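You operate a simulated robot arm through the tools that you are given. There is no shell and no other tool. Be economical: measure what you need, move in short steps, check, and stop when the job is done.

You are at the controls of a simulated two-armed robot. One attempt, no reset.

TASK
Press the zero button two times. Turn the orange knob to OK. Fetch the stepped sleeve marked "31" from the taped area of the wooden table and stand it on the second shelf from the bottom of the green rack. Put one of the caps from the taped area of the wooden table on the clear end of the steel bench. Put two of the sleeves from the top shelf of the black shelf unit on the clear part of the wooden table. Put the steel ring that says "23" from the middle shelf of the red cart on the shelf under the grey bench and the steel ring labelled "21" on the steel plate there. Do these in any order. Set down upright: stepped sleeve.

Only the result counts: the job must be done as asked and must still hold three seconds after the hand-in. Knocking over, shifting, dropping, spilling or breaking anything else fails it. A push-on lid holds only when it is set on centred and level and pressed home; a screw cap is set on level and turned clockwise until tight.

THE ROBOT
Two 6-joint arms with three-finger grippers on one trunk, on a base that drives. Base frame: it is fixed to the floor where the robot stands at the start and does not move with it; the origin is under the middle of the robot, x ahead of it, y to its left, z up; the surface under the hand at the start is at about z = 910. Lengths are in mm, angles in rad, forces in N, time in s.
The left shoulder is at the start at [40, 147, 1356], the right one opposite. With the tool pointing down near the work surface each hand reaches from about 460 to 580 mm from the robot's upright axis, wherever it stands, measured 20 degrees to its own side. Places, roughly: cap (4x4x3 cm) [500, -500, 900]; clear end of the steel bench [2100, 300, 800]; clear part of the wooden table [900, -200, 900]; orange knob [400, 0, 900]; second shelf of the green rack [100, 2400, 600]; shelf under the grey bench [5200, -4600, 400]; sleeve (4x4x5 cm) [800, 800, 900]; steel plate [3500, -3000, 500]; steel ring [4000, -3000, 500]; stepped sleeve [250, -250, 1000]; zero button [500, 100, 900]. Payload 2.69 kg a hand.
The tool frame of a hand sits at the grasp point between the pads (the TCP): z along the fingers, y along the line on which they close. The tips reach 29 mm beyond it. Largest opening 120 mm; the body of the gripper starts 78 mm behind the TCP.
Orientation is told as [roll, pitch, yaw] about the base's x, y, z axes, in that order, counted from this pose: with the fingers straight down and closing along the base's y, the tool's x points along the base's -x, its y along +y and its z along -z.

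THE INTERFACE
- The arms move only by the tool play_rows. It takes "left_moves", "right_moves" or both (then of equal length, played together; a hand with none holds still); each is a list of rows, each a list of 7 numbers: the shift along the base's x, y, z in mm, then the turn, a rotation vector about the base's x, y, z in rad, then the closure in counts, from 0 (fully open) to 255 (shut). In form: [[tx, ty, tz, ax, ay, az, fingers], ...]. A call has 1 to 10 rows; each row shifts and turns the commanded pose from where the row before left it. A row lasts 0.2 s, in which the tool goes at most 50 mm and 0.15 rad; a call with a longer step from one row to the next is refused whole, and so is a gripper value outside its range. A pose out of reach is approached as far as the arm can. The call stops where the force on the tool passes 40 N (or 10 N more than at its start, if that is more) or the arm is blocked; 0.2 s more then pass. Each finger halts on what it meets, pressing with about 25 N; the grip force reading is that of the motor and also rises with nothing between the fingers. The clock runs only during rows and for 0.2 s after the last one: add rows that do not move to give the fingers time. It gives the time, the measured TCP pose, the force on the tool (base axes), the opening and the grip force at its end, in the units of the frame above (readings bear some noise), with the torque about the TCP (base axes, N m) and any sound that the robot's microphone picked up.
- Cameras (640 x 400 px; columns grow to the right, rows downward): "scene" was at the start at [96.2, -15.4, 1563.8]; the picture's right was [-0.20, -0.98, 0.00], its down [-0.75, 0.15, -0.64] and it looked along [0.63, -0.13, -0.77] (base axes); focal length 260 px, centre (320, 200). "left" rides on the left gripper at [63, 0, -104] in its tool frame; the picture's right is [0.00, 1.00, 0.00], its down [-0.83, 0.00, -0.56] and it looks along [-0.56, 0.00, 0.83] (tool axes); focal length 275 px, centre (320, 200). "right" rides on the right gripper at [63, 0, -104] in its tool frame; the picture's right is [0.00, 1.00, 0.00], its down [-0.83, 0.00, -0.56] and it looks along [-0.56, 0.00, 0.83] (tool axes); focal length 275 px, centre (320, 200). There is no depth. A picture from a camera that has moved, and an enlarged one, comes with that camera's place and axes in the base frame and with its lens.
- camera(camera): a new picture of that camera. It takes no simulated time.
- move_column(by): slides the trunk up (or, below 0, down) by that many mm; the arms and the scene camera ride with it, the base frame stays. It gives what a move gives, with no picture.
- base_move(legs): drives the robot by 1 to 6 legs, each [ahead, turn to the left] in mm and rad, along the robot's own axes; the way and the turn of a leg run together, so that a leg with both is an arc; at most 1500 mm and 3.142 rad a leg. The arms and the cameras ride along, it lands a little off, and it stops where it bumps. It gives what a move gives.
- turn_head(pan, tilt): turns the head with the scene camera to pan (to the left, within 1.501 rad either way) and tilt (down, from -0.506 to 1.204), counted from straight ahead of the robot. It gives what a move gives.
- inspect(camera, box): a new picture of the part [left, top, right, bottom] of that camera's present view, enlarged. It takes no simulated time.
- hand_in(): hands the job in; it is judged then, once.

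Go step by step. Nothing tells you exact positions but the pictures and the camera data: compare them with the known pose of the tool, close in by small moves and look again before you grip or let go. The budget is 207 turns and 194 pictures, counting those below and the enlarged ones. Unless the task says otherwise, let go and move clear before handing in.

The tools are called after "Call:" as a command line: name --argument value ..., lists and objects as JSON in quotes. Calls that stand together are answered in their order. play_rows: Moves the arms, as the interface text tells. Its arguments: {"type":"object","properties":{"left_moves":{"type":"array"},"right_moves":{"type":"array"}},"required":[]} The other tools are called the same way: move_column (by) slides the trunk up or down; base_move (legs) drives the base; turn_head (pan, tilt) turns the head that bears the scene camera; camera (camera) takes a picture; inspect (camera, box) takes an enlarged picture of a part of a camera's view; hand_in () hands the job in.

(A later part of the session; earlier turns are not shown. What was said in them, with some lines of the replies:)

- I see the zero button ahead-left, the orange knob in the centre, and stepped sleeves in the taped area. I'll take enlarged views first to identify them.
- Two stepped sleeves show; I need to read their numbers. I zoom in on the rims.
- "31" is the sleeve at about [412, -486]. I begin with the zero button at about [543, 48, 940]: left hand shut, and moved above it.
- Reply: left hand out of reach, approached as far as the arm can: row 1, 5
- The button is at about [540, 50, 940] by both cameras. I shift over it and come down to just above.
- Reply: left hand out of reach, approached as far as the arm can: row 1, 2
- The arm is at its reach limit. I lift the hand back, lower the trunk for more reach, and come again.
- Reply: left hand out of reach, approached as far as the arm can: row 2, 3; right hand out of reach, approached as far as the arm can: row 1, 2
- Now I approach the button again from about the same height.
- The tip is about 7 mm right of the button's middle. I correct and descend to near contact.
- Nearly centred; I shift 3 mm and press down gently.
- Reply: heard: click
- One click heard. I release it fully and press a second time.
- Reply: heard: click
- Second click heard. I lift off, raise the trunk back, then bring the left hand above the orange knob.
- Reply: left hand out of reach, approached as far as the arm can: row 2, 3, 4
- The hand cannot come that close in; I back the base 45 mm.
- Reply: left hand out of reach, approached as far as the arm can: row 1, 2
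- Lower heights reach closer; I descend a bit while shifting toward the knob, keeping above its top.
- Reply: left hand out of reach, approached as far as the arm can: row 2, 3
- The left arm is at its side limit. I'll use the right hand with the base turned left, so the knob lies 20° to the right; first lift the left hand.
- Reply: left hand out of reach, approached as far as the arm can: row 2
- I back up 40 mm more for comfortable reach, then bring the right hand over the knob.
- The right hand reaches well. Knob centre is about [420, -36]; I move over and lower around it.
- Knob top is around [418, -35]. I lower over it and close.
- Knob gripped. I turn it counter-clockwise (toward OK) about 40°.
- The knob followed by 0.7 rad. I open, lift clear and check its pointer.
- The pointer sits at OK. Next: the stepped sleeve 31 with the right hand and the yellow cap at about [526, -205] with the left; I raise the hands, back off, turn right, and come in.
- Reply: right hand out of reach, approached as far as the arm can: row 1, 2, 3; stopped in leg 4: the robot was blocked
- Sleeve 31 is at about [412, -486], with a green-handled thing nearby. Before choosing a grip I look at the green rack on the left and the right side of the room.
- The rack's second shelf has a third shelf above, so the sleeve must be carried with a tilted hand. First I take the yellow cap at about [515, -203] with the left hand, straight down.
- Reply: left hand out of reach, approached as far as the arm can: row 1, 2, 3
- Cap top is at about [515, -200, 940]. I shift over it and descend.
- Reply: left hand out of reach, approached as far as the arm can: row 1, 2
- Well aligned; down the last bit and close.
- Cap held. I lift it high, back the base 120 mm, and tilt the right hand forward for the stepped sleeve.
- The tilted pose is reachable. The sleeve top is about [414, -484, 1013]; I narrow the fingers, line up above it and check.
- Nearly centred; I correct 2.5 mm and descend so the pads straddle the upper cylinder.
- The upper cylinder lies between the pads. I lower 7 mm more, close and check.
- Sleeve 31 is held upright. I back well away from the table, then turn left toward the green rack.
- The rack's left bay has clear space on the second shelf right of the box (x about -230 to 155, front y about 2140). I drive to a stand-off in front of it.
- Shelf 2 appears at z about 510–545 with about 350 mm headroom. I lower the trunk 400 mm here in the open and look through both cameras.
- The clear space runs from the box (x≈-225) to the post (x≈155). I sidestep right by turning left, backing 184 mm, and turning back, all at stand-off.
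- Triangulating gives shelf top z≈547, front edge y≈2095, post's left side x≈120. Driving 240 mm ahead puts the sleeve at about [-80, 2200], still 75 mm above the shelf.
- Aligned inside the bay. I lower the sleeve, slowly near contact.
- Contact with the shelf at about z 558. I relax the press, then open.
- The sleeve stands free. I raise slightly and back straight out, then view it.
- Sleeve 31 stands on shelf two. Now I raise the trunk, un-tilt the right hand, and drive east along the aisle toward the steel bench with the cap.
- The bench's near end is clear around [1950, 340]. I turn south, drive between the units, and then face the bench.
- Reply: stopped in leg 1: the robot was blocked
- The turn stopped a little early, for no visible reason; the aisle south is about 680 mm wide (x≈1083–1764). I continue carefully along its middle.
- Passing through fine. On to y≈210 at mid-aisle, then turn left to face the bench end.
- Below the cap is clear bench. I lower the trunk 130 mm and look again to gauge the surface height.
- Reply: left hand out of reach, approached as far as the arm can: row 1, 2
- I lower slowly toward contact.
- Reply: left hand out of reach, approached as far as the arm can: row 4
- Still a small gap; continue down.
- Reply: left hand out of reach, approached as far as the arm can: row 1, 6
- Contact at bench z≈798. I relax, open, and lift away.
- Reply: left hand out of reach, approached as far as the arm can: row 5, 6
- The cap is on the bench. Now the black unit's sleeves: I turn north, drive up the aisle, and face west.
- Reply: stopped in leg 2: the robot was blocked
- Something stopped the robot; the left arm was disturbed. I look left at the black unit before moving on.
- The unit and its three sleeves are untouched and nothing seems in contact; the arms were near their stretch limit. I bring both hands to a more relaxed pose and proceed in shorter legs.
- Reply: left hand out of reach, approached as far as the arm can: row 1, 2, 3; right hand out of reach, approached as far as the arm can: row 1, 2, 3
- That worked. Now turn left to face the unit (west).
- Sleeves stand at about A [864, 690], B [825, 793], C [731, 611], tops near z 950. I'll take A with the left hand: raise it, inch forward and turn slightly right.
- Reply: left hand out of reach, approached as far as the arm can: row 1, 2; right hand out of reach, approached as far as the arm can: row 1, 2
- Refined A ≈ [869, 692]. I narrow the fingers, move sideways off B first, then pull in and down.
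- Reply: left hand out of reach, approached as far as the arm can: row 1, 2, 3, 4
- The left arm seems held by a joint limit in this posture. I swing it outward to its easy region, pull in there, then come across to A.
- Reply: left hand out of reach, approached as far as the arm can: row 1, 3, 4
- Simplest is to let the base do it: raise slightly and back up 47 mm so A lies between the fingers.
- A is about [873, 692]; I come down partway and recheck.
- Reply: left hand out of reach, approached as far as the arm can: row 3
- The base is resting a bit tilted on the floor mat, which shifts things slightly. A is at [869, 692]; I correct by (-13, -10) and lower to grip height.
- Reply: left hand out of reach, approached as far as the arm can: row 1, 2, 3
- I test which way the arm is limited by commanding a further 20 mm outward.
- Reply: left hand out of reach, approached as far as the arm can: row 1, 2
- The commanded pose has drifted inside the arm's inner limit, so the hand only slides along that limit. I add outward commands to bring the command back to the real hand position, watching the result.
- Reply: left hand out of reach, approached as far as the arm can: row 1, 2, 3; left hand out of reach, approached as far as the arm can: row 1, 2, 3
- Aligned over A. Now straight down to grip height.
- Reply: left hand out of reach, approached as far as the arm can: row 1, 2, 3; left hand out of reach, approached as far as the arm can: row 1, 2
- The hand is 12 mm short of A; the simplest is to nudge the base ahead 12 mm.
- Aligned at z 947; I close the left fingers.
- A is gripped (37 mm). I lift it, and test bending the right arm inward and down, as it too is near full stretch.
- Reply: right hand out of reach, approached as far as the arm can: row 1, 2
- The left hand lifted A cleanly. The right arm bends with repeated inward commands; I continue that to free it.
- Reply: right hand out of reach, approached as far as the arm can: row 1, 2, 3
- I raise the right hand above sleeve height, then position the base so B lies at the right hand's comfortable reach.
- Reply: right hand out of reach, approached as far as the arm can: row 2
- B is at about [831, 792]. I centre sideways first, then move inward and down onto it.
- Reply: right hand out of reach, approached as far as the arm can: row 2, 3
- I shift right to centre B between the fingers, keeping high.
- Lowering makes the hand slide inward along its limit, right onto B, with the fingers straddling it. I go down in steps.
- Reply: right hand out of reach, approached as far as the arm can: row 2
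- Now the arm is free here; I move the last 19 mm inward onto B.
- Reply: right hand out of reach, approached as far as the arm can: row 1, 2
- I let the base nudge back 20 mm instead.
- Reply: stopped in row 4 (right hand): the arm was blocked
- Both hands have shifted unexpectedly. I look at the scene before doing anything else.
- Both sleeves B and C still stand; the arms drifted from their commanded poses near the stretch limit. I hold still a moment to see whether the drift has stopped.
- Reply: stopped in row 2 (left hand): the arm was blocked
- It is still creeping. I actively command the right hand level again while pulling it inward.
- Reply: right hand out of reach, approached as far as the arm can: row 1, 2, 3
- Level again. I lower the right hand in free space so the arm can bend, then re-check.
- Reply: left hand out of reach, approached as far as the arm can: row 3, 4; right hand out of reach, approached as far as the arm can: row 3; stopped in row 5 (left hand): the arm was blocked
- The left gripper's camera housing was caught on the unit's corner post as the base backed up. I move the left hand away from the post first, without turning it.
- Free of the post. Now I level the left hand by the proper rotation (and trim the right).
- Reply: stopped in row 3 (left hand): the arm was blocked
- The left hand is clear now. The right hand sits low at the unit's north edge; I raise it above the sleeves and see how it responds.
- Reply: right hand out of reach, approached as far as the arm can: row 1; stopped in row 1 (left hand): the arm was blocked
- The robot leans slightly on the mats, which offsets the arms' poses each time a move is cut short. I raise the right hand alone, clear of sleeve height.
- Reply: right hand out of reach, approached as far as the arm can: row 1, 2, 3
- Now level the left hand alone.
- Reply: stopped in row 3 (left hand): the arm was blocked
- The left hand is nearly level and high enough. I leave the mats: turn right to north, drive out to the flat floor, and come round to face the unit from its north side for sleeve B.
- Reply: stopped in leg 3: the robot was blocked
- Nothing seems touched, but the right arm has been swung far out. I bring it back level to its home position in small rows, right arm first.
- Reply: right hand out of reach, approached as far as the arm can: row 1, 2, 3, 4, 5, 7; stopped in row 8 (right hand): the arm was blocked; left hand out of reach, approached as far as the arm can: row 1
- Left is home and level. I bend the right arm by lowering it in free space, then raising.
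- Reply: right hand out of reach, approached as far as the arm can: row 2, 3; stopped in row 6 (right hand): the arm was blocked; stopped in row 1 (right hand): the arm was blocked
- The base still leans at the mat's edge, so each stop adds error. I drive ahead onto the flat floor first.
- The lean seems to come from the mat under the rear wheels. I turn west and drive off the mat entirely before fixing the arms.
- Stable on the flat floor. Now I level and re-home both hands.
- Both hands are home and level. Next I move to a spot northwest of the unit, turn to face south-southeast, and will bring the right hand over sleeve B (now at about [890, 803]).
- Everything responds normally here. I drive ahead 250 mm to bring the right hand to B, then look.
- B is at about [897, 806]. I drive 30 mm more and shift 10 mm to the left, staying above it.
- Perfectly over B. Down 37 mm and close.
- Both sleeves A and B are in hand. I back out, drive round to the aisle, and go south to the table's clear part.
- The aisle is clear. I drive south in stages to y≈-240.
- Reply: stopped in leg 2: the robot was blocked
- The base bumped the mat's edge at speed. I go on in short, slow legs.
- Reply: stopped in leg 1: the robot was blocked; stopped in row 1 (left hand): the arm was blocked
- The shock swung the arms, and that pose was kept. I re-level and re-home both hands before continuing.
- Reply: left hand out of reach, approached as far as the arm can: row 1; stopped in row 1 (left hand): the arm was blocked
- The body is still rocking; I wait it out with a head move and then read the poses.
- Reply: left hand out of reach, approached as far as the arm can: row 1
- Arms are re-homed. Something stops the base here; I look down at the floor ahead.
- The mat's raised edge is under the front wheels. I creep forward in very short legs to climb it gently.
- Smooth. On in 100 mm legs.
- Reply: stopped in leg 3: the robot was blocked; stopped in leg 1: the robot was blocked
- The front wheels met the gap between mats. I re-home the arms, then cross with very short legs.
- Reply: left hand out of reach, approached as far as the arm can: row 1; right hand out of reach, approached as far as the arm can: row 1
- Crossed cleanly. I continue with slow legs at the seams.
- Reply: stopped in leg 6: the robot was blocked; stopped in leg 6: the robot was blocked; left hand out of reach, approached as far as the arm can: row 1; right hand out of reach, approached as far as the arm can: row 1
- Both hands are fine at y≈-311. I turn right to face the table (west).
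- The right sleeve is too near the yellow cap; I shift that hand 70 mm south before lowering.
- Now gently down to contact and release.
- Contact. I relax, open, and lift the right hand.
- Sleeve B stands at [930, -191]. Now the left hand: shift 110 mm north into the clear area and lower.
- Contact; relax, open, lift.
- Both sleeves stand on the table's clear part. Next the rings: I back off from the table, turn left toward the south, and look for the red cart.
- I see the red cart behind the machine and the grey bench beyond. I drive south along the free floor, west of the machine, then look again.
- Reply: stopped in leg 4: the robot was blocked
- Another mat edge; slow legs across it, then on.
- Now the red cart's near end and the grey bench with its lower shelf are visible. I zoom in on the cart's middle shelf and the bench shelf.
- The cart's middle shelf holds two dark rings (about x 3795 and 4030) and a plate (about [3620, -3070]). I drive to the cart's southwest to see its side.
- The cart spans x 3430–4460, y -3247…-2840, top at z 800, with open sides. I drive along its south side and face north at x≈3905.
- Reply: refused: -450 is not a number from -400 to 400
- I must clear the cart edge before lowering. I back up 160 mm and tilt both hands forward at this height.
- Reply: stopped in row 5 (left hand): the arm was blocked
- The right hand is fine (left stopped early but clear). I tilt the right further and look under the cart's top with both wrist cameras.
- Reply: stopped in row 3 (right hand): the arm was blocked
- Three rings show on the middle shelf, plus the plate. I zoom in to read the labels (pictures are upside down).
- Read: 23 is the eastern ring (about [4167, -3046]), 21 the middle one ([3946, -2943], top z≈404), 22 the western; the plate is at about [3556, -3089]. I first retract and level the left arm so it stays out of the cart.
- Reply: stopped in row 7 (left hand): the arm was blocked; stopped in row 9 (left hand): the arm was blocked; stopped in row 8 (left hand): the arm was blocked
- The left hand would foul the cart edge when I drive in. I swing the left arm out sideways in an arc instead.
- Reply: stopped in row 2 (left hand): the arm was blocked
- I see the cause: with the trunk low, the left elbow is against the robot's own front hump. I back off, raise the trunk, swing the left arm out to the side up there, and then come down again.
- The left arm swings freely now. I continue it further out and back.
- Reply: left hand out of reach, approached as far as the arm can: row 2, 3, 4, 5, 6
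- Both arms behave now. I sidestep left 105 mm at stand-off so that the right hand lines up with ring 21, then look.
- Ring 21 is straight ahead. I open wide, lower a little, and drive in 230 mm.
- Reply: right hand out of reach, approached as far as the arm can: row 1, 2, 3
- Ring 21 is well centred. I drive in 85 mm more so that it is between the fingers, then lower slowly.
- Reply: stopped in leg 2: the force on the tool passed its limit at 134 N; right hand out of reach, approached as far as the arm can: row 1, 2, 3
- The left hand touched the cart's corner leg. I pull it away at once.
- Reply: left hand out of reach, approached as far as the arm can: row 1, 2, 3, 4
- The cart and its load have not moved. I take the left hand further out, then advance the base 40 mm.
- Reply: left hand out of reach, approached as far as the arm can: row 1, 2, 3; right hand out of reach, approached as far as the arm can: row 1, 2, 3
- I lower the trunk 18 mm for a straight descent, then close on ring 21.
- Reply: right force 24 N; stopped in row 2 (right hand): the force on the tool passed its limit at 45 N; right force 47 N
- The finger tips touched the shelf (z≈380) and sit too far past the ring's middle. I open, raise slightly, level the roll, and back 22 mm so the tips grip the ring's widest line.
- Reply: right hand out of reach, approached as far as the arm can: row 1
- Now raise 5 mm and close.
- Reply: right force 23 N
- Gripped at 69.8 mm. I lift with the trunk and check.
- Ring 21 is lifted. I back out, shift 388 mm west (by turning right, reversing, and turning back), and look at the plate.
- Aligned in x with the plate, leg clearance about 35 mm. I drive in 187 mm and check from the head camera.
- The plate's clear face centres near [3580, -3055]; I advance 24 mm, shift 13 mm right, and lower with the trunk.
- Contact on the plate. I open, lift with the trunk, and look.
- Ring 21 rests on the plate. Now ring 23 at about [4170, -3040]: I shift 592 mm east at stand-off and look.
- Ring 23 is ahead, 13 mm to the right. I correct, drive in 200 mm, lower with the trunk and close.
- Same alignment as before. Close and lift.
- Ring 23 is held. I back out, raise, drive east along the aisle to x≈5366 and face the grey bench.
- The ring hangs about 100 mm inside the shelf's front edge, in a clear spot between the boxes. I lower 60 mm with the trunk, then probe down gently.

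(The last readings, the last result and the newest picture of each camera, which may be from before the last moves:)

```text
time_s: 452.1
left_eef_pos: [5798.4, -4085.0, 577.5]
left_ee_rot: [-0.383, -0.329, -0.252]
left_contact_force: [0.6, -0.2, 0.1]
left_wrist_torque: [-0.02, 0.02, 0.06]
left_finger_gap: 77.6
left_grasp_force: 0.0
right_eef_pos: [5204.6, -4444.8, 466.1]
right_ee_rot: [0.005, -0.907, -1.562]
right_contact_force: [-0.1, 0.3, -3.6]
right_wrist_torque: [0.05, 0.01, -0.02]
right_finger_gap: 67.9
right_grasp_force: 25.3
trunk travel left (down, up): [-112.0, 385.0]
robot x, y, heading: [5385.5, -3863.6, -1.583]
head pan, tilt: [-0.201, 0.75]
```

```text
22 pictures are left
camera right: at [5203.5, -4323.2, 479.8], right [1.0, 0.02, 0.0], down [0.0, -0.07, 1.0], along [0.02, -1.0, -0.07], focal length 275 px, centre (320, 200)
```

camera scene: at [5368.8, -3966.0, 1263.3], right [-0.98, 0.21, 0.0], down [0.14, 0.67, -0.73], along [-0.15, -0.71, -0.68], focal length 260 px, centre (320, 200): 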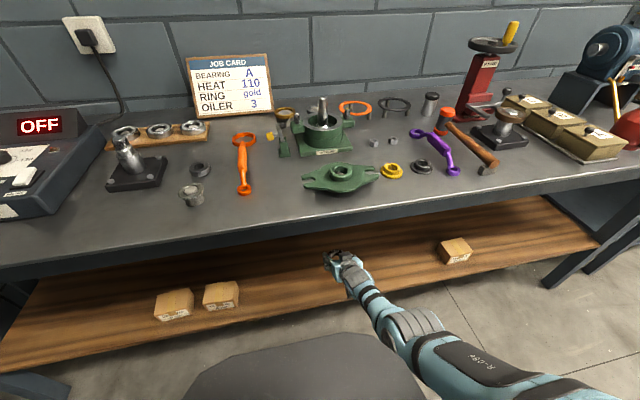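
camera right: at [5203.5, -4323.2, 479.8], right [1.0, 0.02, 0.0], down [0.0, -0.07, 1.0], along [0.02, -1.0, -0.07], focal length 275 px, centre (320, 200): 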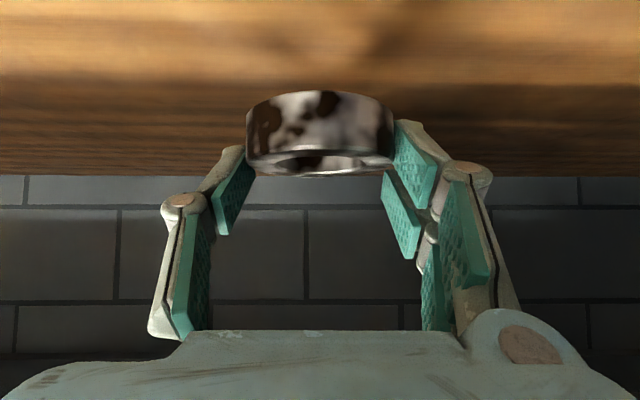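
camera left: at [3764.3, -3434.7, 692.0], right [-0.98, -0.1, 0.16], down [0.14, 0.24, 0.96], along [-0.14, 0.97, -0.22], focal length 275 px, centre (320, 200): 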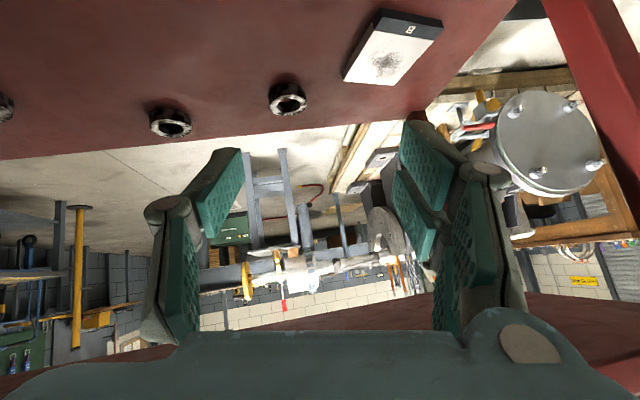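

Shelf surface is near z 380. I lower 36 mm more, then in 2 mm steps to contact.

Call:
move_column --by -34

Call:
play_rows --right_moves '[[0, 0, -2, 0, 0, 0, 255], [0, 0, -2, 0, 0, 0, 255], [0, 0, -2, 0, 0, 0, 255], [0, 0, -2, 0, 0, 0, 255], [0, 0, 0, 0, 0, 0, 255]]'

Call:
camera --camera "right"

```text
time_s: 452.8
left_eef_pos: [5796.6, -4085.7, 541.3]
left_ee_rot: [-0.384, -0.327, -0.253]
left_contact_force: [-1.2, 0.8, 0.2]
left_wrist_torque: [-0.01, -0.01, -0.05]
left_finger_gap: 77.6
left_grasp_force: 0.1
right_eef_pos: [5204.6, -4444.9, 430.9]
right_ee_rot: [0.006, -0.907, -1.562]
right_contact_force: [0.4, -0.8, -4.8]
right_wrist_torque: [0.07, 0.03, 0.0]
right_finger_gap: 67.5
right_grasp_force: 24.5
trunk travel left (down, up): [-78.0, 419.0]
robot x, y, heading: [5384.5, -3865.1, -1.581]
head pan, tilt: [-0.201, 0.75]
```

```text
time_s: 454.0
left_eef_pos: [5797.7, -4085.6, 542.0]
left_ee_rot: [-0.383, -0.328, -0.252]
left_contact_force: [-0.2, -0.7, 0.2]
left_wrist_torque: [-0.02, 0.01, 0.03]
left_finger_gap: 77.7
left_grasp_force: 0.2
right_eef_pos: [5203.6, -4442.1, 428.2]
right_ee_rot: [-0.001, -0.91, -1.563]
right_contact_force: [0.1, 0.0, -4.1]
right_wrist_torque: [0.03, -0.02, -0.01]
right_finger_gap: 67.8
right_grasp_force: 24.8
right hand out of reach, approached as far as the arm can: row 4
trunk travel left (down, up): [-78.0, 419.0]
robot x, y, heading: [5389.9, -3866.4, -1.583]
head pan, tilt: [-0.201, 0.75]
```

```text
21 pictures are left
camera right: at [5202.8, -4322.2, 440.5], right [1.0, 0.01, 0.0], down [0.0, -0.07, 1.0], along [0.01, -1.0, -0.07], focal length 275 px, centre (320, 200)
```

right: 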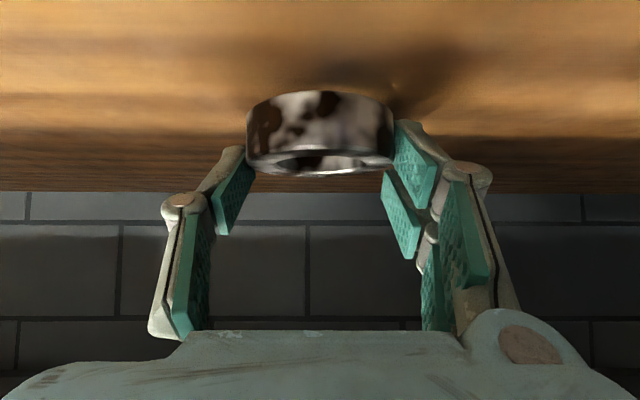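

Call:
move_column --by -7

Call:
move_column --by -3

```text
time_s: 454.6
left_eef_pos: [5796.6, -4086.2, 535.2]
left_ee_rot: [-0.384, -0.329, -0.251]
left_contact_force: [0.3, 0.3, -0.1]
left_wrist_torque: [0.01, 0.01, 0.0]
left_finger_gap: 77.6
left_grasp_force: 0.0
right_eef_pos: [5203.2, -4443.5, 419.9]
right_ee_rot: [0.0, -0.91, -1.562]
right_contact_force: [0.1, 0.2, -3.9]
right_wrist_torque: [0.07, 0.03, 0.0]
right_finger_gap: 67.8
right_grasp_force: 24.3
trunk travel left (down, up): [-71.0, 426.0]
robot x, y, heading: [5384.7, -3863.9, -1.582]
head pan, tilt: [-0.201, 0.75]
```

```text
time_s: 455.1
left_eef_pos: [5796.5, -4086.5, 531.9]
left_ee_rot: [-0.383, -0.328, -0.251]
left_contact_force: [-0.2, 0.5, 0.1]
left_wrist_torque: [0.01, 0.01, 0.0]
left_finger_gap: 77.5
left_grasp_force: 0.1
right_eef_pos: [5203.8, -4443.1, 417.0]
right_ee_rot: [0.0, -0.909, -1.562]
right_contact_force: [0.4, -0.8, -4.6]
right_wrist_torque: [0.07, 0.0, 0.0]
right_finger_gap: 67.5
right_grasp_force: 24.7
trunk travel left (down, up): [-68.0, 429.0]
robot x, y, heading: [5385.3, -3863.2, -1.581]
head pan, tilt: [-0.201, 0.75]
```

Call:
move_column --by -3

Call:
move_column --by -3

Call:
inspect --camera "right" --box '[220, 60, 420, 200]'

```text
time_s: 455.6
left_eef_pos: [5797.4, -4086.8, 528.6]
left_ee_rot: [-0.385, -0.328, -0.252]
left_contact_force: [0.8, -0.1, 0.1]
left_wrist_torque: [-0.04, 0.01, 0.0]
left_finger_gap: 77.7
left_grasp_force: 0.0
right_eef_pos: [5203.5, -4443.4, 413.7]
right_ee_rot: [0.001, -0.91, -1.563]
right_contact_force: [1.0, 1.1, -3.8]
right_wrist_torque: [0.02, -0.03, -0.02]
right_finger_gap: 67.9
right_grasp_force: 25.1
trunk travel left (down, up): [-65.0, 432.0]
robot x, y, heading: [5385.4, -3862.6, -1.577]
head pan, tilt: [-0.201, 0.75]
```

```text
time_s: 456.2
left_eef_pos: [5798.1, -4085.8, 525.8]
left_ee_rot: [-0.386, -0.328, -0.252]
left_contact_force: [0.6, -0.1, 0.3]
left_wrist_torque: [0.0, 0.0, -0.01]
left_finger_gap: 77.9
left_grasp_force: 0.1
right_eef_pos: [5203.5, -4444.2, 413.7]
right_ee_rot: [0.0, -0.913, -1.561]
right_contact_force: [-1.2, 0.5, 6.8]
right_wrist_torque: [0.0, -0.31, 0.02]
right_finger_gap: 67.8
right_grasp_force: 25.1
trunk travel left (down, up): [-62.0, 435.0]
robot x, y, heading: [5387.7, -3863.0, -1.581]
head pan, tilt: [-0.201, 0.75]
```

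```text
2.86 times, centred on (320, 130) of right
camera zoom: at [5202.7, -4322.4, 425.8], right [1.0, 0.01, 0.0], down [0.0, -0.07, 1.0], along [0.01, -1.0, -0.07], focal length 786 px, centre (320, 400)
```

zoom: 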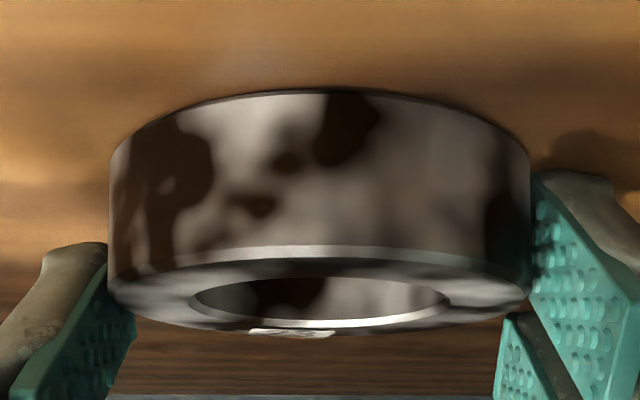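

Contact on the bench shelf. I open, lift, back out and check the ring.

Call:
play_rows --right_moves '[[0, 0, 1, 0, 0, 0, 200], [0, 0, 0, 0, 0, 0, 90], [0, 0, 0, 0, 0, 0, 40], [0, 0, 0, 0, 0, 0, 20], [0, 0, 0, 0, 0, 0, 20]]'

Call:
move_column --by 60

Call:
base_move --legs '[[-120, 0], [-120, 0]]'

Call:
camera --camera "right"

Call:
camera --camera "scene"

```text
time_s: 457.4
left_eef_pos: [5796.4, -4085.4, 525.0]
left_ee_rot: [-0.385, -0.328, -0.251]
left_contact_force: [0.6, -0.2, 0.5]
left_wrist_torque: [0.0, 0.03, 0.02]
left_finger_gap: 77.5
left_grasp_force: 0.1
right_eef_pos: [5204.3, -4443.2, 412.3]
right_ee_rot: [0.0, -0.91, -1.559]
right_contact_force: [-0.1, 0.0, -0.8]
right_wrist_torque: [0.02, 0.0, -0.01]
right_finger_gap: 110.5
right_grasp_force: 0.1
trunk travel left (down, up): [-62.0, 435.0]
robot x, y, heading: [5386.6, -3863.6, -1.581]
head pan, tilt: [-0.201, 0.75]
```

```text
time_s: 458.4
left_eef_pos: [5796.4, -4085.7, 585.1]
left_ee_rot: [-0.386, -0.328, -0.25]
left_contact_force: [0.8, 0.1, -0.2]
left_wrist_torque: [-0.01, 0.0, -0.01]
left_finger_gap: 77.4
left_grasp_force: 0.1
right_eef_pos: [5202.8, -4443.5, 472.6]
right_ee_rot: [0.001, -0.909, -1.563]
right_contact_force: [-0.2, 0.6, -0.3]
right_wrist_torque: [-0.03, 0.0, 0.02]
right_finger_gap: 110.6
right_grasp_force: 0.0
trunk travel left (down, up): [-122.0, 375.0]
robot x, y, heading: [5386.8, -3863.7, -1.584]
head pan, tilt: [-0.201, 0.75]
```

```text
time_s: 460.4
left_eef_pos: [5799.6, -3839.8, 587.8]
left_ee_rot: [-0.385, -0.327, -0.249]
left_contact_force: [0.7, 0.1, 0.0]
left_wrist_torque: [0.01, 0.02, 0.0]
left_finger_gap: 77.7
left_grasp_force: 0.1
right_eef_pos: [5206.6, -4200.5, 473.8]
right_ee_rot: [0.0, -0.912, -1.557]
right_contact_force: [0.0, -0.4, 0.4]
right_wrist_torque: [-0.02, 0.0, -0.01]
right_finger_gap: 110.5
right_grasp_force: 0.1
trunk travel left (down, up): [-122.0, 375.0]
robot x, y, heading: [5388.2, -3615.9, -1.573]
head pan, tilt: [-0.201, 0.75]
```

```text
19 pictures are left
camera right: at [5206.6, -4078.4, 486.2], right [1.0, 0.02, 0.0], down [0.0, -0.07, 1.0], along [0.02, -1.0, -0.07], focal length 275 px, centre (320, 200)
```

right: 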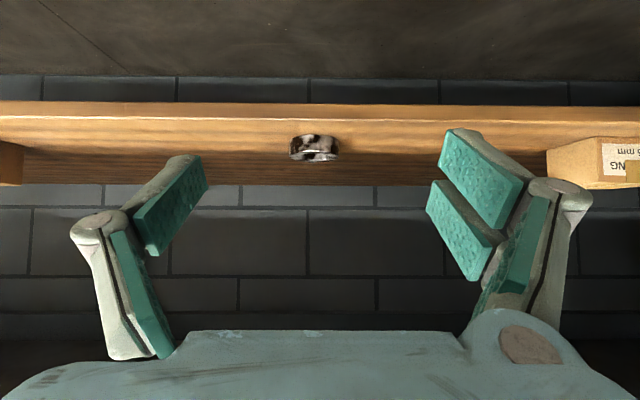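

```text
18 pictures are left
camera scene: at [5371.2, -3720.4, 1212.8], right [-0.98, 0.2, 0.0], down [0.14, 0.67, -0.73], along [-0.15, -0.72, -0.68], focal length 260 px, centre (320, 200)
```

scene: 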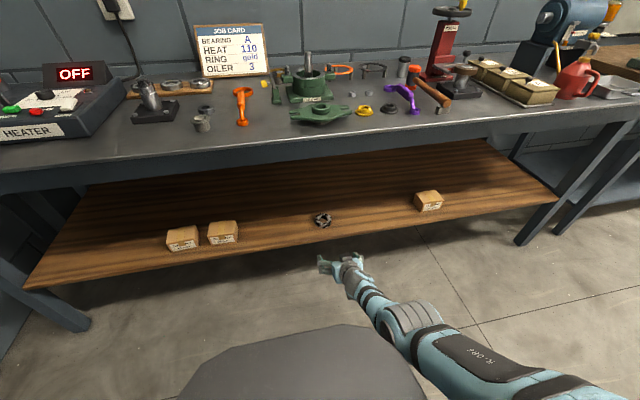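

Ring 23 sits on the shelf. One quick look at its label before handing in.

Call:
inspect --camera "scene" --box '[305, 205, 345, 235]'

```text
13.33 times, centred on (325, 220) of scene
camera zoom: at [5371.2, -3720.4, 1212.8], right [-0.98, 0.2, 0.0], down [0.14, 0.67, -0.73], along [-0.15, -0.72, -0.68], focal length 3468 px, centre (253, -67)
```

zoom: 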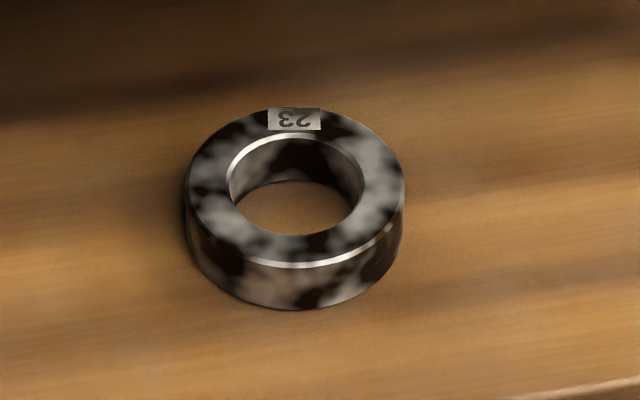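

The label reads 23 and the ring lies flat. Everything is set down and both hands are empty and clear, so I hand in.

Call:
hand_in

```text
The job is handed in.
```

I did every item on the list and handed the job in, but two bumps along the way could count against it.

- **Zero button:** pressed twice, with a click heard each time.
- **Orange knob:** turned counter-clockwise about 40° so the pointer sits at OK. It may point a few degrees past the label's centre.
- **Stepped sleeve 31:** standing upright on the second shelf of the green rack.
- **Cap:** one yellow cap is on the clear end of the steel bench.
- **Two sleeves:** both stand on the clear part of the wooden table.
- **Ring 23:** flat on the shelf under the grey bench; I read the label after placing it.
- **Ring 21:** on the steel plate on the cart's middle shelf. It sits near the plate's far edge, but inside it as far as I could see.

**Bumps:**
- The left hand hit a corner leg of the red cart, with 134 N read. Views before and after showed no shift of the cart or its load.
- On the black shelf unit, one of the two sleeves I later moved was pushed about 60 mm before I picked it up. It stayed standing.
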